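You operate a simulated robot arm through the tools that you are given. There is no shell and no other tool. Be economical: measure what you need, move in short steps, check, and stop when the job is done.

You run a simulated robot arm. Do the job below in one go: nothing can be reset, and whatever is moved stays where it is left.

Task
Put things in order on the long bench top. At the end: the yellow seal pin stands where the red section stood; the grey cap stands where the yellow seal pin stood; the teal cell stands where the grey cap stood; the red section stands on top of the white pack; whatever was shut is shut again. Leave all else as you found it, and nothing knocked over.

Only the result counts: the job must be done as asked and must still hold three seconds after the hand-in. Knocking over, shifting, dropping, spilling or breaking anything else fails it. A push-on lid holds only when it is set on centred and level and pressed home; a screw cap is set on level and turned clockwise until tight.

Robot
A 6-joint arm with a two-finger gripper, fixed in place. Base frame: the origin is at the foot of the arm, x ahead of it, y to its left, z up; the work surface is at about z = 0. Readings come in cm, degrees, newtons and seconds.
With the tool pointing down near the work surface it reaches from about 18 to 48 cm from the base axis. Its first joint turns from -66.0 to 66.0 degrees. Payload 1.76 kg.
The TCP is the grasp point between the finger pads, 2.9 cm short of the fingertips. In the tool frame z runs along the fingers and y along their closing line. The gripper opens to 8.2 cm. The gripper's body begins 5.8 cm behind the TCP.
Orientation is that of the tool frame in the base frame, as [roll, pitch, yaw] about the fixed x, y, z axes, in that order (R = Rz(yaw) Ry(pitch) Rx(roll)). With the fingers straight down and closing along the base's y, the tool's x points along the base's -x, its y along +y and its z along -z.

Tools
- The arm moves only by the tool nudge_tool. Its argument "motion" is a list of rows, each an object (a shift or turn left out is 0, a gripper value left out holds the last) with "offset": the shift along the tool's x, y, z in units of 400 mm (1.0 is 400 mm), a list of three; "angular": the turn, a rotation vector about the tool's x, y, z in units of 120 degrees (1.0 is 120 degrees), a list of three; "grip": the gripper command, from -1 (fully open) to 1 (shut), values between in proportion. In form: [{"offset": [x, y, z], "angular": [rx, ry, rz], "grip": grip}, ...]. A call has 1 to 8 rows; each row is the pose to reach, as a shift and turn from the pose commanded when the call began, along the tool's axes at that moment. A call with a number of a shift or a turn outside -1 to 1 is refused whole. Rows are played at 5 a second. More than 5 cm and 8.6 degrees between two rows, or a gripper value outside its range, and nothing of the call is played. A pose out of reach is approached as far as the arm can. The call stops where the force on the tool passes 40 N (or 10 N more than at its start, if that is more) or the arm is blocked; 0.2 s more then pass. Each finger halts on what it meets, pressing with about 34 N; the grip force reading is that of the motor and also rises with nothing between the fingers. The clock runs only during rows and for 0.2 s after the last one: add rows that repeat a pose to give the fingers time. It gives the time, the measured TCP pose, the force on the tool (base axes), the opening and the grip force at its end, in the units of the frame above (readings bear some noise), with the torque about the TCP (base axes, N m) and any sound that the robot's microphone picked up.
- Cameras (640 x 400 px; columns grow to the right, rows downward): "scene" is fixed at [4.9, 33.45, 43.07]; the picture's right is [-0.79, -0.61, 0.00], its down [-0.34, 0.44, -0.83] and it looks along [0.51, -0.66, -0.56] (base axes); focal length 214 px, centre (320, 200). "wrist" rides on the gripper at [7.9, 0.4, -8.9] in the tool frame; the picture's right is [-0.05, 1.00, 0.00], its down [-0.71, -0.04, -0.71] and it looks along [-0.71, -0.04, 0.71] (tool axes); focal length 256 px, centre (320, 200).
- grab_frame(camera): a new picture of that camera. The clock stands still meanwhile.
- probe_pixels(camera, pixels): for up to 12 pixels [column, row] of the newest picture of that camera ("zoom" is the newest enlarged one), the place [x, y, z] in the base frame of the surface seen there, good to about 0.3 cm, but the place of the scene camera against the robot may be out by one fixed shift of up to 1.2 cm in any direction. The clock stands still meanwhile.
- zoom(camera, box): a new picture of the part [left, top, right, bottom] of that camera's present view, enlarged. The clock stands still meanwhile.
- close_job(): hands the job in; it is judged then, once.

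Keep the steps short. Do not move on a guess: measure, check each grasp and each placing, and mend mistakes. In all there are 80 turns and 34 pictures (those below and enlarged ones count). Leave the gripper open and the arm clear of the work at the hand-in unless told otherwise, and finish with a single line.

The tools are called after ">>>" as a command line: name --argument value ..., lists and objects as JSON in quotes. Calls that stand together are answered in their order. nudge_tool: Moves the arm, as the interface text tells. Its arguments: {"type":"object","properties":{"motion":{"type":"array","items":{"type":"object","properties":{"offset":{"type":"array","items":{"type":"number"}},"angular":{"type":"array","items":{"type":"number"}},"grip":{"type":"number"}}}}},"required":["motion"]} The other tools are called the same way: grab_frame (camera) takes a picture; probe_pixels (camera, pixels) gives the place of the surface under pixels of a picture; zoom (camera, box) takes an enlarged picture of a part of a camera's view; close_job () hands the job in.

At the start:

```text
time: 0.0
tcp_pos: [21.97, 10.55, 33.87]
ee_rot: [-180.0, 0.2, -179.9]
contact_force: [-0.3, -0.4, 0.2]
moment: [-0.02, 0.01, -0.01]
opening: 8.2
grip_force: 0.0
```

scene: 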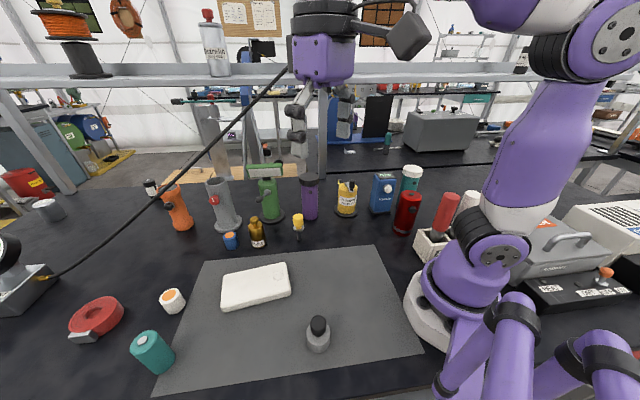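
wrist: 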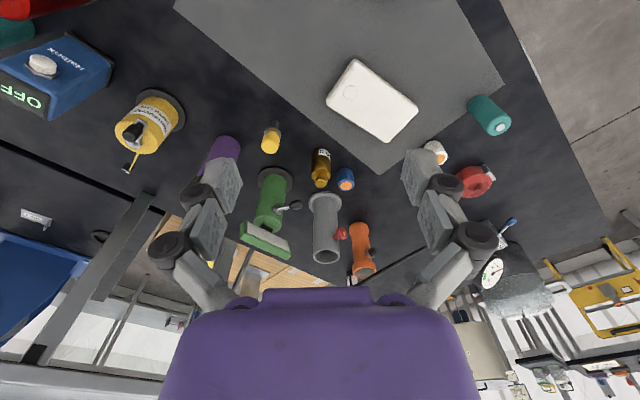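

I see several candidates for each named item, so I will enlarge the scene picture to identify them.

>>> zoom --camera "scene" --box '[320, 150, 560, 300]'

>>> zoom --camera "scene" --box '[130, 160, 370, 310]'

>>> zoom --camera "scene" --box '[40, 250, 360, 400]'

```text
2.67 times, centred on (440, 225) of scene
```

zoom: 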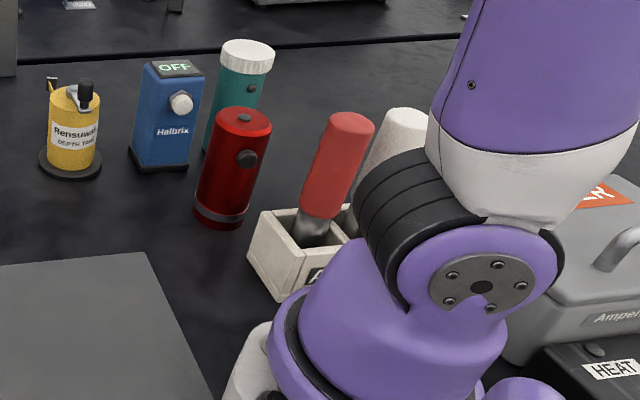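

```text
2.67 times, centred on (250, 235) of scene
```

zoom: 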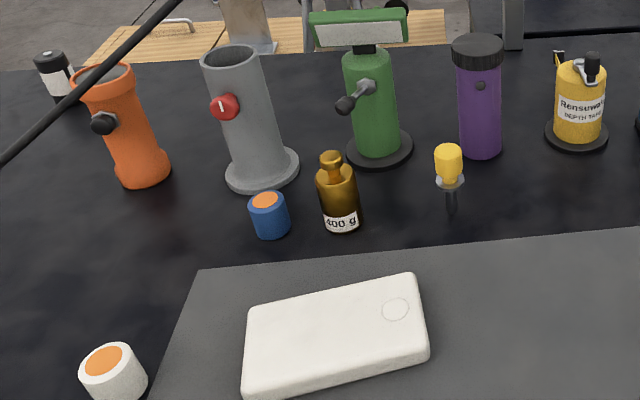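

```text
2.00 times, centred on (200, 325) of scene
```

zoom: 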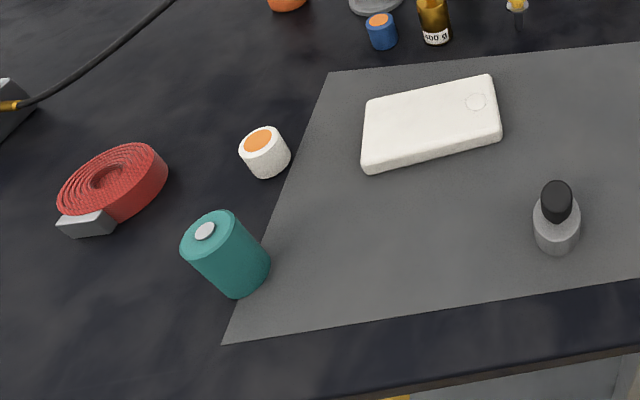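

I will enlarge the pin, the capped grey thing and the red canister, plus the far-left items, and probe places.

>>> zoom --camera "scene" --box '[0, 160, 160, 260]'

>>> probe_pixels --camera "scene" --pixels '[[298, 215], [299, 238], [318, 322], [318, 347], [150, 337], [158, 370], [406, 193], [403, 230], [240, 290], [447, 197], [172, 295], [230, 234]]'

>>> zoom --camera "scene" --box '[370, 160, 450, 250]'

>>> zoom --camera "scene" --box '[270, 200, 330, 250]'

```text
4.00 times, centred on (80, 210) of scene
```

zoom: 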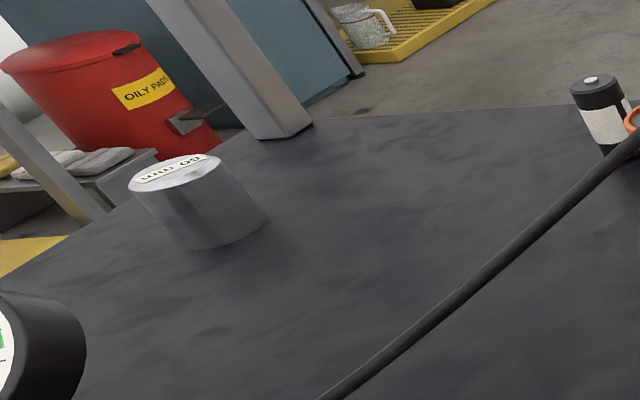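

```text
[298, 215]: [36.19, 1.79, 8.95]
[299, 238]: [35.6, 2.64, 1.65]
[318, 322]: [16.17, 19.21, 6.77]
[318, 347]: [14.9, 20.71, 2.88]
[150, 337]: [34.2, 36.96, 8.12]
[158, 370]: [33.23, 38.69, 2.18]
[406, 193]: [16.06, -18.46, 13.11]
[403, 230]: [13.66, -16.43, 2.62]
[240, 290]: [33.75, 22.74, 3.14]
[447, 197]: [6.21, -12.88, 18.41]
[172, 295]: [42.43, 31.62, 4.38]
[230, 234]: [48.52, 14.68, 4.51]
```

```text
4.44 times, centred on (410, 205) of scene
```

zoom: 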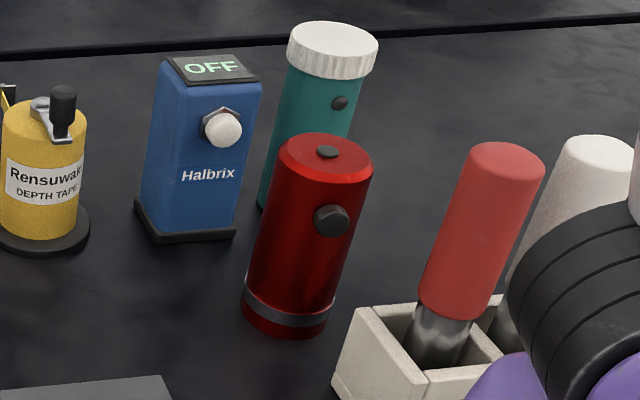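

```text
8.00 times, centred on (300, 225) of scene
```

zoom: 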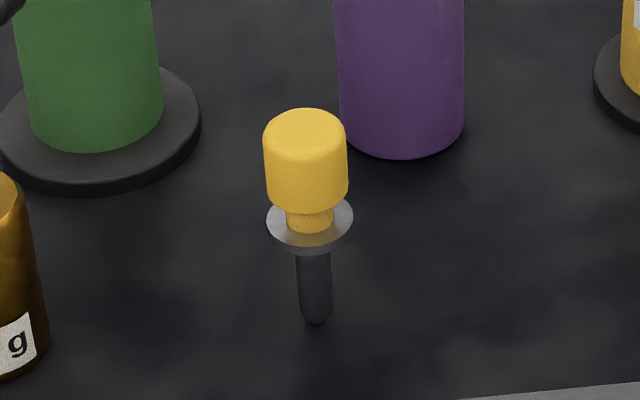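

Next I will look closer at the grey-and-black piece and the teal cylinder, and get sizes for the far-left grey thing, red coil and teal canister.

>>> zoom --camera "scene" --box '[280, 300, 360, 360]'

>>> probe_pixels --camera "scene" --pixels '[[46, 203], [55, 217], [96, 310], [411, 171], [307, 180], [218, 182], [170, 192], [268, 185], [382, 180], [346, 185], [265, 270], [300, 170]]'

>>> zoom --camera "wrist" --box '[180, 80, 520, 290]'

```text
6.67 times, centred on (320, 330) of scene
```

zoom: 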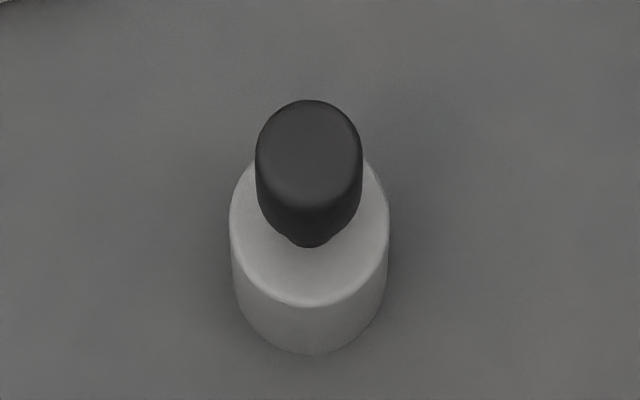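

```text
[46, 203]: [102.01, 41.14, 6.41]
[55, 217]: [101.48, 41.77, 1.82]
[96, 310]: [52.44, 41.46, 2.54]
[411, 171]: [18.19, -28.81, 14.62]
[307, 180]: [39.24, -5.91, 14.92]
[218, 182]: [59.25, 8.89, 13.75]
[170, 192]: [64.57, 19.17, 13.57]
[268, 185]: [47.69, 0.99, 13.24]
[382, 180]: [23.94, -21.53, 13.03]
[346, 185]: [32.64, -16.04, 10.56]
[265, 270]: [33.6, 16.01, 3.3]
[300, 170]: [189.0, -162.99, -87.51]
```

```text
1.88 times, centred on (350, 185) of wrist
```

zoom: 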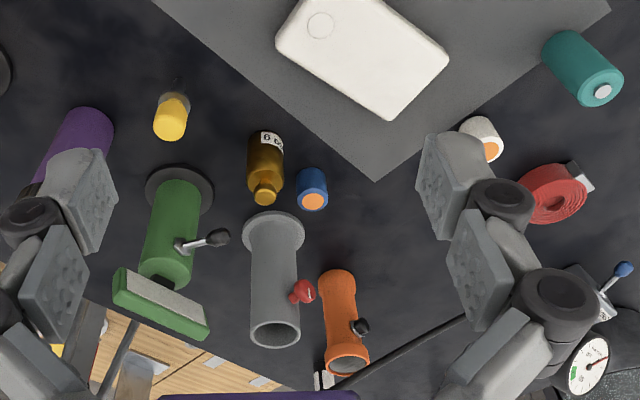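

Now I will compare places through the wrist camera to find the scene camera's shift: pin top, pack corner circle, cell, pack points, blue box.

>>> probe_pixels --camera "wrist" --pixels '[[271, 146], [272, 128], [350, 93], [372, 100], [358, 60], [416, 104], [386, 141], [329, 99], [500, 127], [487, 108], [321, 181], [346, 185]]'

>>> probe_pixels --camera "scene" --pixels '[[277, 275], [222, 275], [286, 263], [290, 292], [223, 308], [256, 225], [229, 235], [151, 337], [298, 217], [146, 337]]'

```text
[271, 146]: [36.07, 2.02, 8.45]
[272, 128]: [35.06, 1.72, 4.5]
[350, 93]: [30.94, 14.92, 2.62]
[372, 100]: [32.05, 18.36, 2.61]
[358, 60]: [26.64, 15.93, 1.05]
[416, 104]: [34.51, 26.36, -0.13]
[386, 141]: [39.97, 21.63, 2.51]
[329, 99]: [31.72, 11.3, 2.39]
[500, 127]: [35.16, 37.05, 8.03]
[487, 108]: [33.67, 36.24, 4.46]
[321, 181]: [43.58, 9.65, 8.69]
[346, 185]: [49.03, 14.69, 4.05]
```

```text
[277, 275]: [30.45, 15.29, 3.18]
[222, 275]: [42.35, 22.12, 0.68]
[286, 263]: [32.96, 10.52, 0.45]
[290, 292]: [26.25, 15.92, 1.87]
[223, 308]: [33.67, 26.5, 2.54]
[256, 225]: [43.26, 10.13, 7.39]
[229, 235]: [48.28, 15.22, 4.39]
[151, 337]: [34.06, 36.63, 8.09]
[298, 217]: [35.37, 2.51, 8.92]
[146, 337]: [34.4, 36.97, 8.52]
```

The wrist and scene places differ by about (-0.4, +0.4, +0.5) cm. Now I move high over toward the red canister (about 14.5, -17.5) to view it with the wrist camera.

>>> nudge_tool --motion '[{"offset": [0.017, -0.1, 0.0]}, {"offset": [0.033, -0.2, 0.0]}, {"offset": [0.05, -0.3, 0.0]}, {"offset": [0.067, -0.4, 0.0]}, {"offset": [0.083, -0.5, 0.0]}, {"offset": [0.1, -0.6, 0.0]}, {"offset": [0.1, -0.6, 0.0]}]'

>>> grab_frame --camera "wrist"

```text
time: 1.6
tcp_pos: [17.92, -13.43, 33.77]
ee_rot: [180.0, 0.1, -180.0]
contact_force: [-0.2, -0.3, 0.2]
moment: [-0.02, 0.01, 0.0]
opening: 8.19
grip_force: 0.1
```

```text
23 pictures are left
```

wrist: 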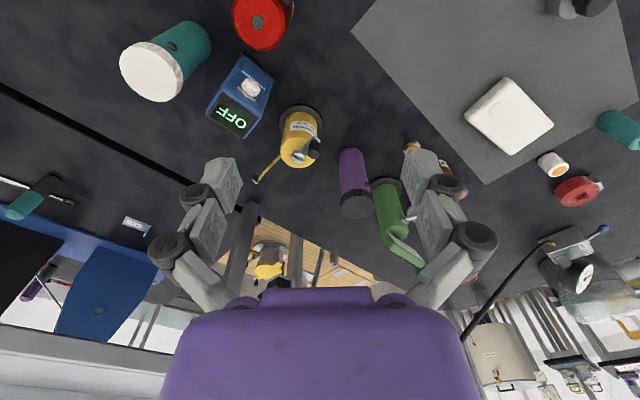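

I see the red canister's top at about (258,22). I probe its top points and the neighbours.

>>> probe_pixels --camera "wrist" --pixels '[[258, 22], [243, 35], [278, 40], [258, 45], [238, 12], [282, 12], [200, 30], [240, 75], [262, 90], [290, 5], [291, 15], [180, 45]]'

>>> zoom --camera "wrist" --box '[110, 0, 330, 120]'

```text
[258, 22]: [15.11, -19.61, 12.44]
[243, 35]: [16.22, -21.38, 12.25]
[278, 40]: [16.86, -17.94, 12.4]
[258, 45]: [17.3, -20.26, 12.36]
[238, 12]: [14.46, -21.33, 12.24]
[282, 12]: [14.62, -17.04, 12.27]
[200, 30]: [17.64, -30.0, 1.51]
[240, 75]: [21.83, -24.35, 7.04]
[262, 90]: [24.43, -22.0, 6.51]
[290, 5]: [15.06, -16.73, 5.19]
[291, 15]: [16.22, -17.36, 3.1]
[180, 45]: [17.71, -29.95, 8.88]
```

```text
2.91 times, centred on (220, 60) of wrist
```

zoom: 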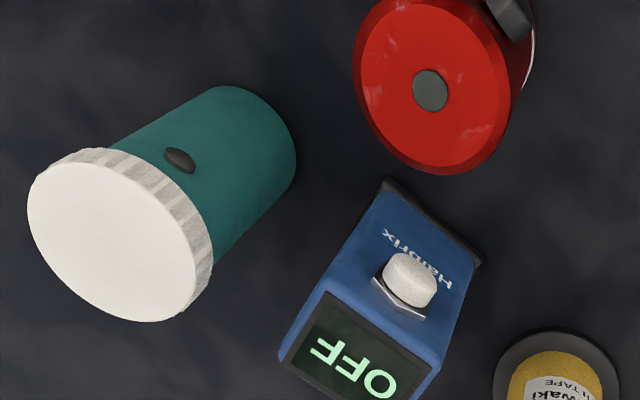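

The red canister's top centre is about (15.1, -19.5, 12.4), and its side knob points to about +y. I turn the tool by 65° so the fingers close clear of the knob, and go above it at z≈26 to look again.

>>> nudge_tool --motion '[{"offset": [0.009, -0.019, 0.025], "angular": [0, 0, 0.0677]}, {"offset": [0.018, -0.038, 0.05], "angular": [0, 0, 0.1354]}, {"offset": [0.026, -0.057, 0.075], "angular": [0, 0, 0.2031]}, {"offset": [0.035, -0.076, 0.1], "angular": [0, 0, 0.2708]}, {"offset": [0.044, -0.095, 0.125], "angular": [0, 0, 0.3385]}, {"offset": [0.053, -0.114, 0.15], "angular": [0, 0, 0.4062]}, {"offset": [0.061, -0.133, 0.175], "angular": [0, 0, 0.474]}, {"offset": [0.07, -0.1525, 0.2], "angular": [0, 0, 0.5417]}]'

>>> grab_frame --camera "wrist"

```text
time: 3.4
tcp_pos: [14.98, -19.53, 25.97]
ee_rot: [179.8, -0.1, 114.9]
contact_force: [1.0, 0.2, -0.6]
moment: [-0.01, 0.03, 0.01]
opening: 8.2
grip_force: 0.2
```

```text
21 pictures are left
```

wrist: 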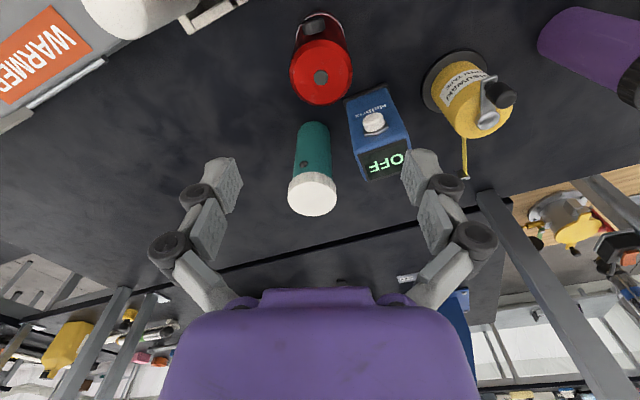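

The knob faces the camera side, so the fingers will miss it. I probe the canister's top to centre on it.

>>> probe_pixels --camera "wrist" --pixels '[[321, 77], [295, 72], [348, 72], [321, 98], [321, 58], [316, 22], [302, 35], [338, 33], [380, 100], [352, 108]]'

```text
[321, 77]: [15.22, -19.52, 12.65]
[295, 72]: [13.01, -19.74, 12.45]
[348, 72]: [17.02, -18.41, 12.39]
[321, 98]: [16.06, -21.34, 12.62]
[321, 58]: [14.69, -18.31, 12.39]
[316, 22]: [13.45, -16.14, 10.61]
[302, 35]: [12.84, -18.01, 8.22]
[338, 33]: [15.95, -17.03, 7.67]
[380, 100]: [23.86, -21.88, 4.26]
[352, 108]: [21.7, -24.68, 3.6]
```

Centre is about (15.2, -19.5). I go down to TCP z≈8 with the fingers open.

>>> nudge_tool --motion '[{"offset": [-0.001, 0.0045, 0.1]}, {"offset": [-0.001, 0.0045, 0.2]}, {"offset": [-0.001, 0.0045, 0.3]}, {"offset": [-0.001, 0.0045, 0.38]}, {"offset": [-0.001, 0.0045, 0.42]}, {"offset": [-0.001, 0.0045, 0.449]}, {"offset": [-0.001, 0.0045, 0.449]}]'

```text
time: 5.0
tcp_pos: [15.43, -19.52, 7.93]
ee_rot: [179.8, -0.1, 115.0]
contact_force: [-0.2, 0.6, 0.7]
moment: [-0.03, -0.01, 0.01]
opening: 8.2
grip_force: 0.0
```

Clear of contact. I close the fingers gently to hold it.

>>> nudge_tool --motion '[{"grip": -0.2}, {"grip": 0.2}, {"grip": 0.6}, {"grip": 1}, {"grip": 1}, {"grip": 1}]'

```text
time: 6.4
tcp_pos: [15.41, -19.47, 8.0]
ee_rot: [179.9, 0.2, 115.0]
contact_force: [-8.4, -0.3, 30.0]
moment: [0.24, 0.03, 0.05]
opening: 5.4
grip_force: 34.0
```

Opening 5.4 with 34 N: held, but the tool reads 30 N upward. I lift only a little and check.

>>> nudge_tool --motion '[{"offset": [0, 0, -0.01]}, {"offset": [0, 0, -0.03]}, {"offset": [0, 0, -0.05]}, {"offset": [0, 0, -0.05]}]'

>>> grab_frame --camera "scene"

```text
time: 7.4
tcp_pos: [15.35, -19.49, 10.07]
ee_rot: [180.0, 0.0, 115.1]
contact_force: [-0.7, 0.3, -4.2]
moment: [0.01, 0.01, -0.01]
opening: 5.31
grip_force: 33.9
```

```text
20 pictures are left
```

scene: 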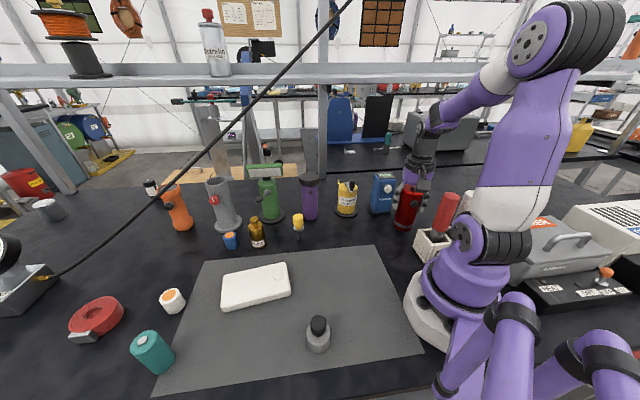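

It weighs about 4 N. I enlarge the canister to check that all of it lifted and nothing is left behind.

>>> zoom --camera "scene" --box '[370, 160, 450, 250]'

```text
4.44 times, centred on (410, 205) of scene
```

zoom: 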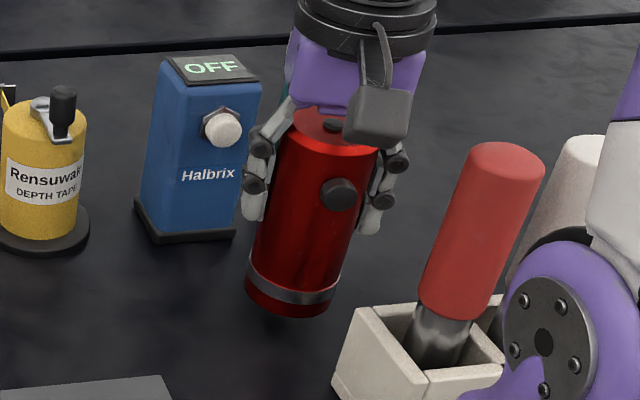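

The whole canister is lifted. I raise it to z≈24 and carry it toward the pack, whose centre I measured as about (33.2, 18.7), top z≈2.5.

>>> nudge_tool --motion '[{"offset": [0, 0, -0.12]}, {"offset": [0, 0, -0.24]}, {"offset": [0, 0, -0.35]}, {"offset": [0.07, 0.085, -0.35], "angular": [0, 0, -0.066]}, {"offset": [0.14, 0.169, -0.35], "angular": [0, 0, -0.132]}, {"offset": [0.211, 0.254, -0.35], "angular": [0, 0, -0.198]}, {"offset": [0.282, 0.338, -0.35], "angular": [0, 0, -0.264]}, {"offset": [0.352, 0.423, -0.35], "angular": [0, 0, -0.33]}]'

```text
time: 9.2
tcp_pos: [24.74, 0.44, 24.06]
ee_rot: [179.9, 0.1, 154.7]
contact_force: [-0.2, -0.1, -3.5]
moment: [-0.01, -0.02, 0.02]
opening: 5.3
grip_force: 33.7
```

Carry on to over the pack (33.5, 19.1) at the same height, finishing the turn back.

>>> nudge_tool --motion '[{"offset": [0, 0.103, 0], "angular": [0, 0, -0.05]}, {"offset": [0, 0.206, 0], "angular": [0, 0, -0.1]}, {"offset": [0.001, 0.309, 0], "angular": [0, 0, -0.15]}, {"offset": [0.001, 0.412, 0], "angular": [0, 0, -0.2]}, {"offset": [0.001, 0.515, 0], "angular": [0, 0, -0.211]}, {"offset": [0.001, 0.515, 0], "angular": [0, 0, -0.211]}]'

>>> grab_frame --camera "wrist"

```text
time: 10.6
tcp_pos: [33.52, 19.23, 23.87]
ee_rot: [179.9, 0.1, 180.0]
contact_force: [-0.2, 0.0, -4.7]
moment: [0.0, 0.01, 0.01]
opening: 5.3
grip_force: 34.0
```

```text
18 pictures are left
```

wrist: 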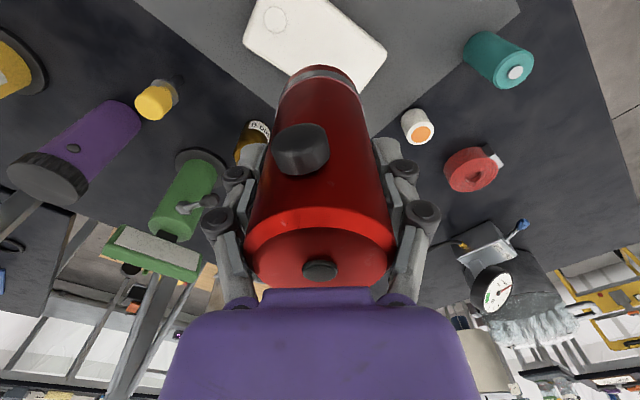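

Looking at the pack below the held canister: I probe the pack's edges to get its centre, plus the cell and the pin.

>>> probe_pixels --camera "wrist" --pixels '[[248, 40], [384, 54], [330, 5], [300, 20], [360, 95], [262, 3], [366, 70], [515, 72], [485, 45], [500, 62], [155, 100], [175, 82]]'

```text
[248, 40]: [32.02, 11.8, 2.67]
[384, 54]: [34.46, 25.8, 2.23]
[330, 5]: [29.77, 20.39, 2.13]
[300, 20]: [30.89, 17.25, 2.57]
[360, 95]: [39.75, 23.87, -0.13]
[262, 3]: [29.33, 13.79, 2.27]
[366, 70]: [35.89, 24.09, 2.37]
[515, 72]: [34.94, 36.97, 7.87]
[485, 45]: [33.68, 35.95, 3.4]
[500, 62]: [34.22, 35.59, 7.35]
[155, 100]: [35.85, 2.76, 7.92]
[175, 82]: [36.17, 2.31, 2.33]
```

The pack centre is confirmed at about (33.2, 18.7). I lower to just above contact (TCP z≈11.4).

>>> nudge_tool --motion '[{"offset": [0, -0.003, 0.1]}, {"offset": [0, -0.003, 0.2]}, {"offset": [0, -0.003, 0.27]}, {"offset": [0, -0.003, 0.3]}, {"offset": [0, -0.003, 0.312]}, {"offset": [0, -0.003, 0.312]}]'

```text
time: 12.0
tcp_pos: [33.55, 18.94, 11.48]
ee_rot: [180.0, 0.0, 179.9]
contact_force: [0.5, 0.5, -5.2]
moment: [-0.02, -0.04, 0.0]
opening: 5.29
grip_force: 34.3
```

Not touching yet. I go down in 2 mm steps.

>>> nudge_tool --motion '[{"offset": [0, 0, 0.005]}, {"offset": [0, 0, 0.01]}, {"offset": [0, 0, 0.015]}, {"offset": [0, 0, 0.018]}, {"offset": [0, 0, 0.018]}]'

```text
time: 13.2
tcp_pos: [33.51, 18.93, 10.9]
ee_rot: [-180.0, 0.2, 179.9]
contact_force: [0.5, 0.5, -3.5]
moment: [0.04, -0.02, -0.02]
opening: 5.3
grip_force: 33.7
```

>>> nudge_tool --motion '[{"offset": [0, 0, 0.003]}, {"offset": [0, 0, 0.006]}, {"offset": [0, 0, 0.009]}, {"offset": [0, 0, 0.011]}, {"offset": [0, 0, 0.011]}]'

```text
time: 14.2
tcp_pos: [33.55, 18.98, 10.72]
ee_rot: [179.9, 0.4, 179.9]
contact_force: [-2.1, -1.7, 5.3]
moment: [-0.37, 0.05, -0.06]
opening: 5.33
grip_force: 33.4
stopped in row 4: the force on the tool passed its limit at 43 N (the readings are from after the stop); the commanded pose is now the measured one
```

Contact at z≈10.7: it rests on the pack. I open the fingers.

>>> nudge_tool --motion '[{"grip": -0.3}, {"grip": -0.4}, {"grip": -0.6}, {"grip": -1}, {"grip": -1}, {"grip": -1}]'

>>> grab_frame --camera "wrist"

```text
time: 15.6
tcp_pos: [33.56, 18.92, 10.69]
ee_rot: [179.8, 0.3, 180.0]
contact_force: [0.1, 0.3, 0.6]
moment: [0.01, -0.02, 0.0]
opening: 8.19
grip_force: 0.1
```

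```text
17 pictures are left
```

wrist: 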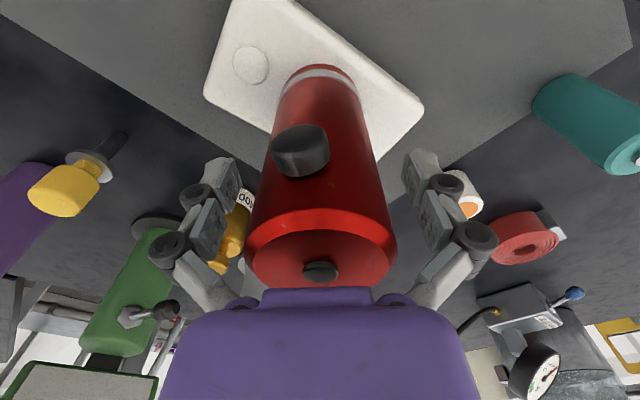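

The canister stands on the pack. I raise straight up, and probe the pin meanwhile from this picture: head (65,190), disc (90,165), stem tip (122,137).

>>> probe_pixels --camera "wrist" --pixels '[[62, 195], [90, 168], [74, 158], [120, 138], [108, 150], [33, 200], [80, 205], [100, 180], [68, 155], [45, 175]]'

>>> nudge_tool --motion '[{"offset": [0, 0, -0.1]}, {"offset": [0, 0, -0.2]}, {"offset": [0, 0, -0.3]}, {"offset": [0, 0, -0.35]}]'

```text
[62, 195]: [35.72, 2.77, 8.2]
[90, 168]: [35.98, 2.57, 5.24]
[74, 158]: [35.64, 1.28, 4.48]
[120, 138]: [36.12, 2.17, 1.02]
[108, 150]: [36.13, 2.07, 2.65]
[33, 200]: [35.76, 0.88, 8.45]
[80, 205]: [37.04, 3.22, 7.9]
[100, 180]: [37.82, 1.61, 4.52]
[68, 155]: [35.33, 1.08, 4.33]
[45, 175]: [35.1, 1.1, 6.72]
```

```text
time: 16.6
tcp_pos: [33.49, 18.89, 24.6]
ee_rot: [179.9, 0.3, 179.9]
contact_force: [0.3, 0.3, 0.4]
moment: [-0.01, 0.02, -0.02]
opening: 8.19
grip_force: 0.0
```

The pin's axis is about (36.1, 2.0), head z≈5.5–8.5. I move high over it.

>>> nudge_tool --motion '[{"offset": [-0.016, -0.106, 0]}, {"offset": [-0.032, -0.211, 0]}, {"offset": [-0.049, -0.317, 0.03]}, {"offset": [-0.065, -0.4225, 0.065]}, {"offset": [-0.065, -0.4225, 0.1]}, {"offset": [-0.065, -0.4225, 0.1]}]'

>>> grab_frame --camera "wrist"

```text
time: 18.0
tcp_pos: [36.09, 2.0, 20.58]
ee_rot: [179.9, 0.3, 179.9]
contact_force: [0.7, 0.3, 0.0]
moment: [-0.02, -0.01, -0.01]
opening: 8.19
grip_force: 0.0
```

```text
16 pictures are left
```

wrist: 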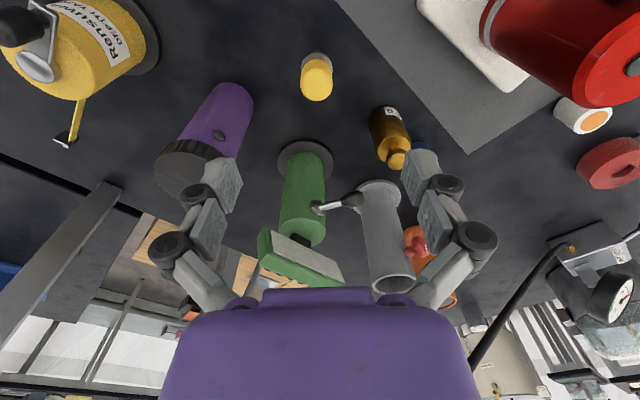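

Pin head is at (316,77). I probe the head and the purple canister and bottle for clearance.

>>> probe_pixels --camera "wrist" --pixels '[[317, 92], [303, 76], [331, 74], [317, 80], [317, 62], [317, 99], [220, 95], [250, 100], [248, 150], [225, 175], [290, 150], [390, 115]]'

```text
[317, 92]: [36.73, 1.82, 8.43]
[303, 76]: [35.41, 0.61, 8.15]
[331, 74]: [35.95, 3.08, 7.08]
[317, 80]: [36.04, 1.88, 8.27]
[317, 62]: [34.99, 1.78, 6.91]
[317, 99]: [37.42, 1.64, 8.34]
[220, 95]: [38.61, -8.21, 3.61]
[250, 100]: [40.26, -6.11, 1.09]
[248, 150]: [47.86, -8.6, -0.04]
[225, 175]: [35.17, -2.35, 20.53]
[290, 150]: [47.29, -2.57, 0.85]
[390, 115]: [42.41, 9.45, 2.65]
```

Head centre is (36.1, 1.85), diameter ≈2.5. I narrow the opening to about 5 cm and go down to TCP z≈8.3.

>>> nudge_tool --motion '[{"offset": [-0.001, -0.003, 0.0], "grip": -0.22}, {"offset": [-0.001, -0.003, 0.1], "grip": -0.22}, {"offset": [-0.001, -0.003, 0.2], "grip": -0.22}, {"offset": [-0.001, -0.003, 0.26], "grip": -0.22}, {"offset": [-0.001, -0.003, 0.307], "grip": -0.22}, {"offset": [-0.001, -0.003, 0.307], "grip": -0.22}]'

```text
time: 19.4
tcp_pos: [36.22, 1.88, 8.23]
ee_rot: [179.9, 0.3, 179.9]
contact_force: [-0.5, 0.6, -0.1]
moment: [-0.02, 0.02, 0.0]
opening: 5.01
grip_force: 0.0
```

Clear. I close on the head.

>>> nudge_tool --motion '[{"grip": 0.1}, {"grip": 0.3}, {"grip": 0.5}, {"grip": 0.8}, {"grip": 0.8}]'

>>> nudge_tool --motion '[{"offset": [0, 0, -0.005]}, {"offset": [0, 0, -0.02]}, {"offset": [0, 0, -0.04]}, {"offset": [0, 0, -0.04]}]'

>>> grab_frame --camera "wrist"

```text
time: 20.6
tcp_pos: [36.16, 1.9, 8.2]
ee_rot: [-180.0, 0.2, 179.9]
contact_force: [-0.1, -0.2, 2.8]
moment: [-0.01, 0.03, -0.02]
opening: 2.54
grip_force: 34.0
```

```text
time: 21.6
tcp_pos: [36.23, 1.96, 9.93]
ee_rot: [179.9, 0.3, 179.9]
contact_force: [0.2, 0.8, -1.1]
moment: [0.0, -0.02, -0.02]
opening: 2.52
grip_force: 34.0
```

```text
15 pictures are left
```

wrist: 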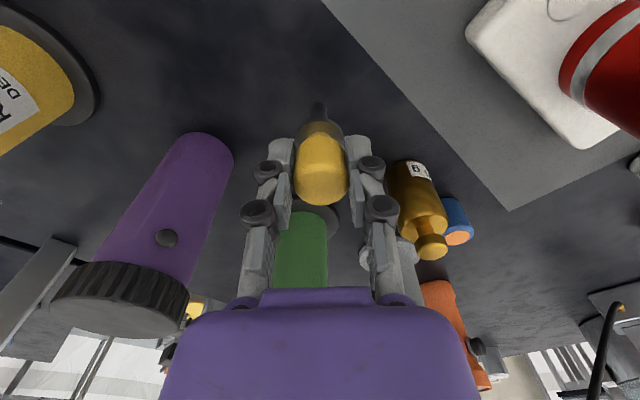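

Pin is held cleanly. I lift it to z≈26 and carry it toward the red canister's former place (15.25, -19.5).

>>> nudge_tool --motion '[{"offset": [0, 0, -0.1]}, {"offset": [0, 0, -0.2]}, {"offset": [0, 0, -0.3]}, {"offset": [0, 0, -0.4]}, {"offset": [0.075, -0.077, -0.4], "angular": [0, 0, 0.066]}, {"offset": [0.15, -0.154, -0.4], "angular": [0, 0, 0.132]}, {"offset": [0.224, -0.23, -0.4], "angular": [0, 0, 0.198]}, {"offset": [0.3, -0.307, -0.4], "angular": [0, 0, 0.264]}]'

```text
time: 23.4
tcp_pos: [24.17, -10.43, 26.5]
ee_rot: [179.8, 0.1, 148.1]
contact_force: [-0.8, -0.3, -1.0]
moment: [0.01, 0.0, -0.01]
opening: 2.52
grip_force: 33.9
out of reach, approached as far as the arm can: row 8
```

Nearly there. I carry on to over (15.25, -19.5), lowering to z≈21.

>>> nudge_tool --motion '[{"offset": [0.014, -0.062, 0.05], "angular": [0, 0, 0.066]}, {"offset": [0.028, -0.124, 0.08], "angular": [0, 0, 0.132]}, {"offset": [0.042, -0.186, 0.1], "angular": [0, 0, 0.198]}, {"offset": [0.056, -0.248, 0.12], "angular": [0, 0, 0.264]}, {"offset": [0.07, -0.31, 0.137], "angular": [0, 0, 0.275]}, {"offset": [0.07, -0.31, 0.137], "angular": [0, 0, 0.275]}]'

```text
time: 24.8
tcp_pos: [16.55, -19.97, 26.45]
ee_rot: [179.7, -0.1, 115.2]
contact_force: [1.0, -0.7, -0.6]
moment: [0.01, 0.01, -0.04]
opening: 2.52
grip_force: 33.9
out of reach, approached as far as the arm can: row 1, 2, 3, 4, 5, 6
```

The arm says out of reach and sits at (16.55, -19.97, 26.45). I try a small downward step to see how it reacts.

>>> nudge_tool --motion '[{"offset": [0, 0, 0.03]}, {"offset": [0, 0, 0.06]}, {"offset": [0, 0, 0.06]}]'

```text
time: 25.6
tcp_pos: [17.03, -20.65, 26.21]
ee_rot: [179.7, -0.1, 115.1]
contact_force: [-0.4, 0.8, -0.1]
moment: [-0.02, -0.03, -0.01]
opening: 2.52
grip_force: 34.1
out of reach, approached as far as the arm can: row 1, 2
```

It is drifting slowly, so I wait with a zero move to see where it settles.

>>> nudge_tool --motion '[{"offset": [0, 0, 0]}, {"offset": [0, 0, 0]}, {"offset": [0, 0, 0]}]'

>>> grab_frame --camera "scene"

```text
time: 26.4
tcp_pos: [17.0, -20.58, 26.37]
ee_rot: [179.8, -0.1, 115.3]
contact_force: [-0.6, 0.4, -0.5]
moment: [0.0, -0.01, 0.01]
opening: 2.51
grip_force: 34.3
```

```text
14 pictures are left
```

scene: 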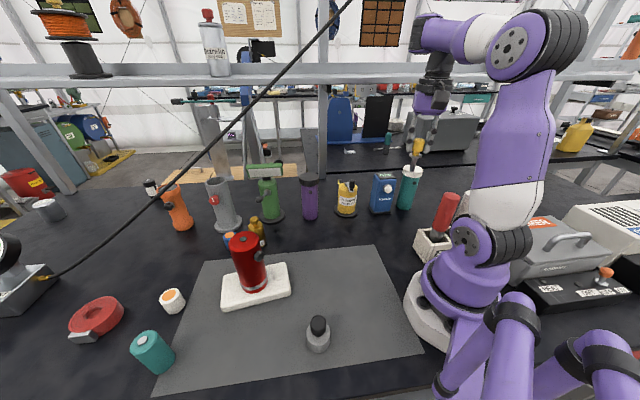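

The arm seems folded at a joint limit here. I test by moving 5 cm outward and then down a little.

>>> nudge_tool --motion '[{"offset": [-0.06, 0.016, 0]}, {"offset": [-0.12, 0.031, 0]}, {"offset": [-0.12, 0.031, 0.03]}, {"offset": [-0.12, 0.031, 0.03]}]'

```text
time: 27.4
tcp_pos: [20.16, -24.63, 24.38]
ee_rot: [179.6, 0.0, 115.3]
contact_force: [0.2, -0.1, -0.4]
moment: [0.04, 0.02, -0.01]
opening: 2.53
grip_force: 33.6
out of reach, approached as far as the arm can: row 1, 2, 3, 4
```

Still strained. I go back up and inward toward a place that worked before, (18, -15, 32), to unfold the arm.

>>> nudge_tool --motion '[{"offset": [0.06, 0.013, -0.05]}, {"offset": [0.12, 0.026, -0.1]}, {"offset": [0.18, 0.038, -0.145]}, {"offset": [0.24, 0.051, -0.19]}, {"offset": [0.24, 0.051, -0.19]}]'

```text
time: 28.6
tcp_pos: [17.26, -14.51, 30.42]
ee_rot: [179.7, 0.0, 115.2]
contact_force: [-0.9, -0.1, -1.2]
moment: [0.01, 0.06, -0.01]
opening: 2.51
grip_force: 34.4
out of reach, approached as far as the arm can: row 1, 3
```

Now I try again from here toward (15.2, -19.5, 26).

>>> nudge_tool --motion '[{"offset": [-0.045, -0.052, 0.03]}, {"offset": [-0.09, -0.104, 0.06]}, {"offset": [-0.09, -0.104, 0.11]}, {"offset": [-0.09, -0.104, 0.11]}]'

```text
time: 29.6
tcp_pos: [15.25, -19.56, 26.07]
ee_rot: [179.6, 0.0, 115.3]
contact_force: [0.7, -0.8, 0.0]
moment: [-0.01, 0.01, 0.0]
opening: 2.54
grip_force: 34.2
```

Reached, with no complaint. I go straight down to z≈9.5, a bit above contact (contact expected at ≈8.2).

>>> nudge_tool --motion '[{"offset": [0, 0, 0.08]}, {"offset": [0, 0, 0.16]}, {"offset": [0, 0, 0.24]}, {"offset": [0, 0, 0.32]}, {"offset": [0, 0, 0.38]}, {"offset": [0, 0, 0.414]}, {"offset": [0, 0, 0.414]}]'

```text
time: 31.2
tcp_pos: [15.34, -19.43, 9.43]
ee_rot: [179.7, 0.0, 115.1]
contact_force: [0.8, 0.0, -0.8]
moment: [0.0, 0.0, 0.02]
opening: 2.53
grip_force: 33.8
```

Fine. Down to z≈8.5, then millimetre steps.

>>> nudge_tool --motion '[{"offset": [0, 0, 0.012]}, {"offset": [0, 0, 0.022]}, {"offset": [0, 0, 0.025]}, {"offset": [0, 0, 0.0275]}, {"offset": [0, 0, 0.03]}, {"offset": [0, 0, 0.03]}]'

>>> zoom --camera "scene" --box '[370, 160, 450, 250]'

```text
time: 32.6
tcp_pos: [15.4, -19.42, 8.26]
ee_rot: [179.6, 0.0, 115.2]
contact_force: [-1.7, 4.2, 23.8]
moment: [0.31, 0.17, 0.0]
opening: 2.58
grip_force: 34.2
```

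```text
4.44 times, centred on (410, 205) of scene
```

zoom: 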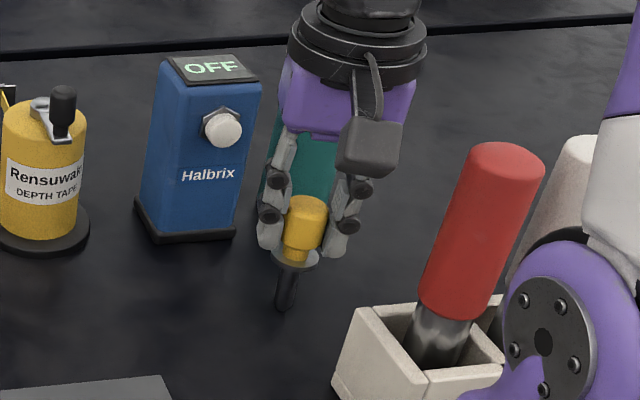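

Contact at 24 N and the pin stands upright. I ease the push by 0.5 mm, then open gently.

>>> nudge_tool --motion '[{"offset": [0, 0, -0.001]}, {"offset": [0, 0, -0.00125]}, {"offset": [0, 0, -0.00125], "grip": 0.36}, {"offset": [0, 0, -0.00125], "grip": 0.32}, {"offset": [0, 0, -0.00125], "grip": 0.25}, {"offset": [0, 0, -0.00125], "grip": 0.1}, {"offset": [0, 0, -0.00125], "grip": -0.1}, {"offset": [0, 0, -0.00125], "grip": -0.22}]'

>>> zoom --camera "scene" --box '[370, 160, 450, 250]'

```text
time: 34.4
tcp_pos: [15.28, -19.33, 8.29]
ee_rot: [179.6, 0.0, 115.2]
contact_force: [-0.7, -0.3, -0.6]
moment: [0.0, 0.0, -0.02]
opening: 5.02
grip_force: 0.0
```

```text
4.44 times, centred on (410, 205) of scene
```

zoom: 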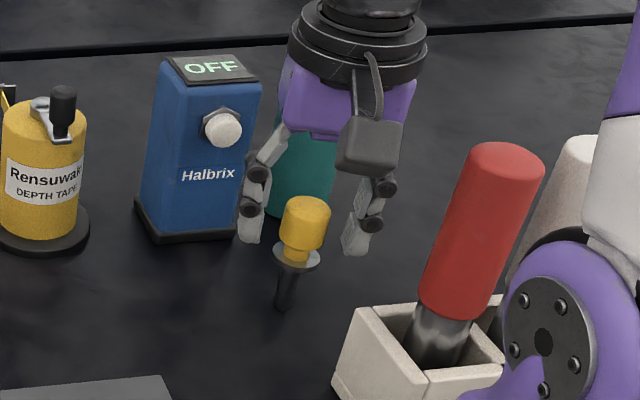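

The pin stands by itself. I raise straight up and go back by an outward arc toward the grey cap.

>>> nudge_tool --motion '[{"offset": [0, 0, -0.11]}, {"offset": [0, 0, -0.22]}, {"offset": [0, 0, -0.33]}, {"offset": [0, 0, -0.44]}, {"offset": [0.047, 0.068, -0.48], "angular": [0, 0, -0.066]}, {"offset": [0.094, 0.136, -0.52], "angular": [0, 0, -0.132]}, {"offset": [0.14, 0.204, -0.56], "angular": [0, 0, -0.198]}, {"offset": [0.187, 0.272, -0.6], "angular": [0, 0, -0.264]}]'

```text
time: 36.2
tcp_pos: [21.89, -7.97, 32.5]
ee_rot: [179.7, 0.1, 147.0]
contact_force: [0.3, -0.4, 0.0]
moment: [0.0, -0.01, 0.0]
opening: 4.97
grip_force: 0.0
out of reach, approached as far as the arm can: row 5
```

Continue across at height to about (19, 14), turning the tool along.

>>> nudge_tool --motion '[{"offset": [0.042, 0.065, 0], "angular": [0, 0, -0.066]}, {"offset": [0.083, 0.13, 0], "angular": [0, 0, -0.132]}, {"offset": [0.125, 0.195, 0], "angular": [0, 0, -0.198]}, {"offset": [0.167, 0.26, 0], "angular": [0, 0, -0.264]}, {"offset": [0.208, 0.325, 0], "angular": [0, 0, -0.33]}, {"offset": [0.25, 0.389, 0], "angular": [0, 0, -0.396]}, {"offset": [0.306, 0.405, 0], "angular": [0, 0, -0.462]}, {"offset": [0.3625, 0.42, 0.03], "angular": [0, 0, -0.52]}]'

>>> grab_frame --camera "wrist"

```text
time: 38.0
tcp_pos: [18.9, 13.96, 31.29]
ee_rot: [-179.9, 0.3, -150.6]
contact_force: [0.1, 0.2, 0.8]
moment: [0.0, 0.01, 0.0]
opening: 4.99
grip_force: 0.0
```

```text
11 pictures are left
```

wrist: 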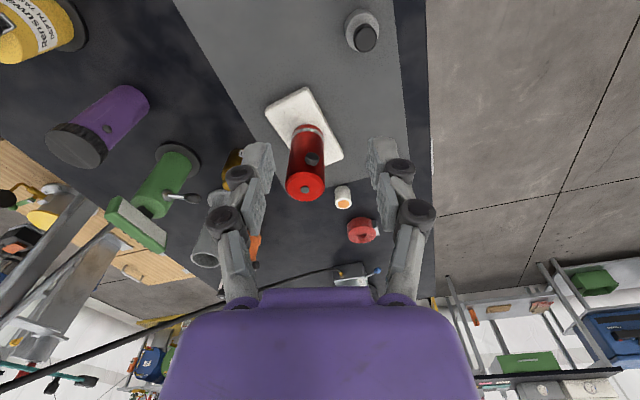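

The grey cap is at (362,33). I probe its base and knob.

>>> probe_pixels --camera "wrist" --pixels '[[365, 38], [357, 36], [374, 32], [348, 28], [355, 18], [362, 12], [377, 27], [365, 50], [352, 42], [400, 40], [415, 60]]'

```text
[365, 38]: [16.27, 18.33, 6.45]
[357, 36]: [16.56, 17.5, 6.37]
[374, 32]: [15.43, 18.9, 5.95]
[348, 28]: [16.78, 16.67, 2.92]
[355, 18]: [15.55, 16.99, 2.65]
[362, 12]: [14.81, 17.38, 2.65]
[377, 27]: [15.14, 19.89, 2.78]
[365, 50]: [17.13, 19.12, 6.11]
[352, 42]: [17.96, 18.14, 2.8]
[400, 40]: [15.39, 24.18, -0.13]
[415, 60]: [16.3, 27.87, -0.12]
```

Cap base centre ≈(16.3, 18.5), radius ≈1.9, height ≈2.8; knob top 6.4. I open wide and go above it at z≈16 for a second measure.

>>> nudge_tool --motion '[{"offset": [0, 0.065, 0.05], "grip": -1}, {"offset": [0.001, 0.13, 0.1], "grip": -1}, {"offset": [0.001, 0.13, 0.2]}, {"offset": [0.001, 0.13, 0.3]}, {"offset": [0.001, 0.13, 0.382]}, {"offset": [0.001, 0.13, 0.382]}]'

>>> grab_frame --camera "wrist"

```text
time: 39.4
tcp_pos: [16.51, 18.36, 15.85]
ee_rot: [180.0, 0.5, -150.6]
contact_force: [-0.3, 0.2, -0.5]
moment: [0.01, 0.0, 0.01]
opening: 8.19
grip_force: 0.0
```

```text
10 pictures are left
```

wrist: 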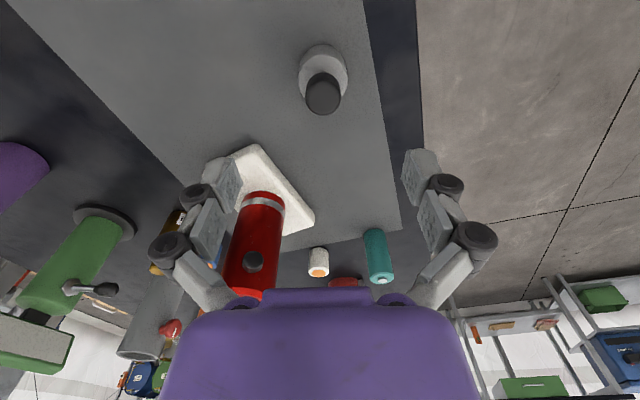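

>>> probe_pixels --camera "wrist" --pixels '[[323, 95], [308, 95], [338, 95], [301, 70], [346, 70], [323, 50], [323, 62], [304, 85], [344, 82], [323, 110]]'

```text
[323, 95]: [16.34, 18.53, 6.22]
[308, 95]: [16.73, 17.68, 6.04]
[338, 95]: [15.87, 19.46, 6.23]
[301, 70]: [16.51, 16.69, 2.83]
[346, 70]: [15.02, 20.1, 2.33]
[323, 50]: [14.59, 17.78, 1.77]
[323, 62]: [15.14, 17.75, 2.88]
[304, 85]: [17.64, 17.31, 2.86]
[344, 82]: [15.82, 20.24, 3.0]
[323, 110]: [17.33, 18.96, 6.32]
```

Cap centre confirmed at (16.4, 18.5). I go down to TCP z≈3.6 to take the body, tips about 0.7 above the mat.

>>> nudge_tool --motion '[{"offset": [0, 0.0045, 0.1]}, {"offset": [0, 0.0045, 0.2]}, {"offset": [0, 0.0045, 0.27]}, {"offset": [0, 0.0045, 0.295]}, {"offset": [0, 0.0045, 0.305]}, {"offset": [0, 0.0045, 0.305]}]'

>>> nudge_tool --motion '[{"grip": -0.6}, {"grip": -0.2}, {"grip": 0.1}, {"grip": 0.5}, {"grip": 0.8}, {"grip": 0.8}]'

```text
time: 40.8
tcp_pos: [16.45, 18.58, 3.88]
ee_rot: [179.9, 0.5, -150.7]
contact_force: [0.3, 0.2, 0.1]
moment: [0.01, 0.01, -0.05]
opening: 8.19
grip_force: 0.0
```

```text
time: 42.2
tcp_pos: [16.35, 18.65, 3.77]
ee_rot: [-179.9, 0.5, -150.7]
contact_force: [-1.3, 0.4, 7.0]
moment: [-0.12, 0.03, 0.01]
opening: 4.04
grip_force: 33.4
```

Held (4.04 cm). I lift to z≈22.5 and start carrying to the pin's former place (36.15, 1.9).

>>> nudge_tool --motion '[{"offset": [0, 0, -0.02]}, {"offset": [0, 0, -0.13]}, {"offset": [0, 0, -0.24]}, {"offset": [0, 0, -0.36]}, {"offset": [0, 0, -0.47]}, {"offset": [-0.038, -0.101, -0.47], "angular": [0, 0, 0.06]}, {"offset": [-0.076, -0.202, -0.47], "angular": [0, 0, 0.12]}, {"offset": [-0.114, -0.303, -0.47], "angular": [0, 0, 0.18]}]'

```text
time: 44.0
tcp_pos: [26.25, 10.12, 22.68]
ee_rot: [179.9, 0.4, -172.4]
contact_force: [-0.4, -0.1, -1.0]
moment: [0.01, 0.03, -0.01]
opening: 4.05
grip_force: 33.8
```

Still held. On to over (36.15, 1.9).

>>> nudge_tool --motion '[{"offset": [-0.073, -0.079, 0], "angular": [0, 0, 0.03]}, {"offset": [-0.146, -0.158, 0], "angular": [0, 0, 0.063]}, {"offset": [-0.218, -0.236, 0], "angular": [0, 0, 0.063]}, {"offset": [-0.218, -0.236, 0.1], "angular": [0, 0, 0.063]}, {"offset": [-0.218, -0.236, 0.2], "angular": [0, 0, 0.063]}, {"offset": [-0.218, -0.236, 0.3], "angular": [0, 0, 0.063]}, {"offset": [-0.218, -0.236, 0.4], "angular": [0, 0, 0.063]}, {"offset": [-0.218, -0.236, 0.44], "angular": [0, 0, 0.063]}]'

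```text
time: 45.8
tcp_pos: [36.19, 2.15, 5.05]
ee_rot: [179.9, 0.4, -179.8]
contact_force: [-0.6, -0.6, -1.3]
moment: [0.01, 0.01, 0.01]
opening: 4.05
grip_force: 34.0
```

At z≈5, about 1.3 cm above contact. I correct y by -0.25 cm and lower slowly.

>>> nudge_tool --motion '[{"offset": [0, -0.006, 0.01]}, {"offset": [0, -0.006, 0.02]}, {"offset": [0, -0.006, 0.027]}, {"offset": [0, -0.006, 0.03]}, {"offset": [0, -0.006, 0.0325]}, {"offset": [0, -0.006, 0.0325]}]'

```text
time: 47.2
tcp_pos: [36.2, 1.91, 3.73]
ee_rot: [180.0, 0.4, -179.9]
contact_force: [-2.1, 0.3, 5.3]
moment: [-0.14, -0.02, -0.05]
opening: 4.04
grip_force: 33.7
```

Light contact (5 N). I open part way to about 5.8 cm.

>>> nudge_tool --motion '[{"grip": 0.0}, {"grip": -0.1}, {"grip": -0.25}, {"grip": -0.4}, {"grip": -0.4}]'

>>> grab_frame --camera "wrist"

```text
time: 48.4
tcp_pos: [36.09, 1.82, 3.69]
ee_rot: [179.9, 0.3, -179.9]
contact_force: [0.1, 0.3, 0.8]
moment: [-0.01, 0.0, 0.03]
opening: 5.73
grip_force: 0.0
```

```text
9 pictures are left
```

wrist: 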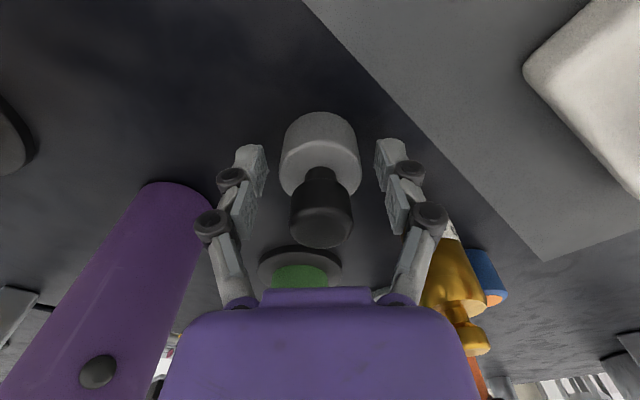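

The cap stands upright. I raise straight up, clear of the neighbours.

>>> nudge_tool --motion '[{"offset": [0, 0, -0.1]}, {"offset": [0, 0, -0.21]}, {"offset": [0, 0, -0.32]}, {"offset": [0, 0, -0.43]}, {"offset": [0, 0, -0.52]}, {"offset": [0.03, 0.1, -0.52], "angular": [0, 0, -0.065]}, {"offset": [0.06, 0.2, -0.52], "angular": [0, 0, -0.13]}]'

>>> nudge_tool --motion '[{"grip": -1}, {"grip": -1}]'

```text
time: 50.0
tcp_pos: [33.64, 9.77, 24.39]
ee_rot: [-180.0, 0.4, -164.2]
contact_force: [0.3, 0.3, -0.9]
moment: [-0.03, 0.01, 0.04]
opening: 5.74
grip_force: 0.1
```

```text
time: 50.6
tcp_pos: [33.72, 9.81, 24.46]
ee_rot: [180.0, 0.5, -164.2]
contact_force: [-0.3, -1.1, 0.2]
moment: [-0.01, 0.02, 0.01]
opening: 8.22
grip_force: 0.0
```

Now across to (29, 29) at z≈24, turning to face the teal cell radially.

>>> nudge_tool --motion '[{"offset": [-0.004, 0.099, 0], "angular": [0, 0, -0.051]}, {"offset": [-0.007, 0.198, 0], "angular": [0, 0, -0.103]}, {"offset": [-0.011, 0.297, 0], "angular": [0, 0, -0.154]}, {"offset": [-0.014, 0.396, 0], "angular": [0, 0, -0.205]}, {"offset": [-0.018, 0.494, 0], "angular": [0, 0, -0.257]}, {"offset": [-0.018, 0.494, 0], "angular": [0, 0, -0.257]}]'

>>> grab_frame --camera "wrist"

```text
time: 52.0
tcp_pos: [28.94, 29.1, 24.42]
ee_rot: [-179.9, 0.3, -133.5]
contact_force: [0.4, -0.5, 0.0]
moment: [0.0, -0.02, 0.0]
opening: 8.2
grip_force: 0.1
```

```text
8 pictures are left
```

wrist: 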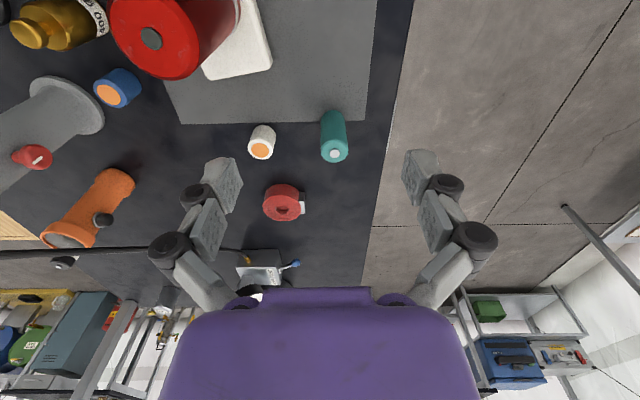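

>>> probe_pixels --camera "wrist" --pixels '[[335, 154], [321, 150], [347, 150], [334, 143], [334, 162], [322, 116], [345, 116], [333, 113], [262, 150], [262, 128], [278, 188], [303, 210]]'

```text
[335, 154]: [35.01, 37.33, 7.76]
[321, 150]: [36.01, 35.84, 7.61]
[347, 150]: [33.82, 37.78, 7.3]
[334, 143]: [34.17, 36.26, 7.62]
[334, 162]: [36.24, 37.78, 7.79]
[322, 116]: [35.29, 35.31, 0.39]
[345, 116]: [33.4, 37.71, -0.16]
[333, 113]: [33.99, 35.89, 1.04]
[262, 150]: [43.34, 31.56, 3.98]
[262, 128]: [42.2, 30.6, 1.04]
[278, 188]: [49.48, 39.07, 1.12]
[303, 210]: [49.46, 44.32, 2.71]
```

Cell centre is (35.0, 36.95), diameter ≈3.2, height ≈7.7, radius 51 cm from the base, so straight down will not reach. I tilt the fingers 20° outward and move to above it at z≈13.

>>> nudge_tool --motion '[{"offset": [-0.05, 0.005, 0.06], "angular": [0, -0.06, 0]}, {"offset": [-0.1, 0.01, 0.12], "angular": [0, -0.12, 0]}, {"offset": [-0.15, 0.015, 0.18], "angular": [0, -0.1667, 0]}, {"offset": [-0.2, 0.02, 0.24], "angular": [0, -0.1667, 0]}, {"offset": [-0.2465, 0.025, 0.285], "angular": [0, -0.1667, 0]}, {"offset": [-0.2465, 0.025, 0.285], "angular": [0, -0.1667, 0]}]'

```text
time: 53.4
tcp_pos: [35.07, 36.97, 13.22]
ee_rot: [-179.8, 20.4, -133.4]
contact_force: [-0.7, 0.5, 0.5]
moment: [0.04, 0.01, -0.01]
opening: 8.2
grip_force: 0.0
```

Reached, tilt outward. I go straight down to TCP z≈4.8.

>>> nudge_tool --motion '[{"offset": [0.024, 0, 0.066]}, {"offset": [0.048, 0, 0.131]}, {"offset": [0.062, 0, 0.17]}, {"offset": [0.073, 0, 0.197]}, {"offset": [0.073, 0, 0.197]}]'

```text
time: 54.6
tcp_pos: [35.05, 37.02, 4.73]
ee_rot: [-179.8, 20.3, -133.4]
contact_force: [-0.3, -0.2, -0.8]
moment: [0.01, -0.02, 0.02]
opening: 8.2
grip_force: 0.0
```

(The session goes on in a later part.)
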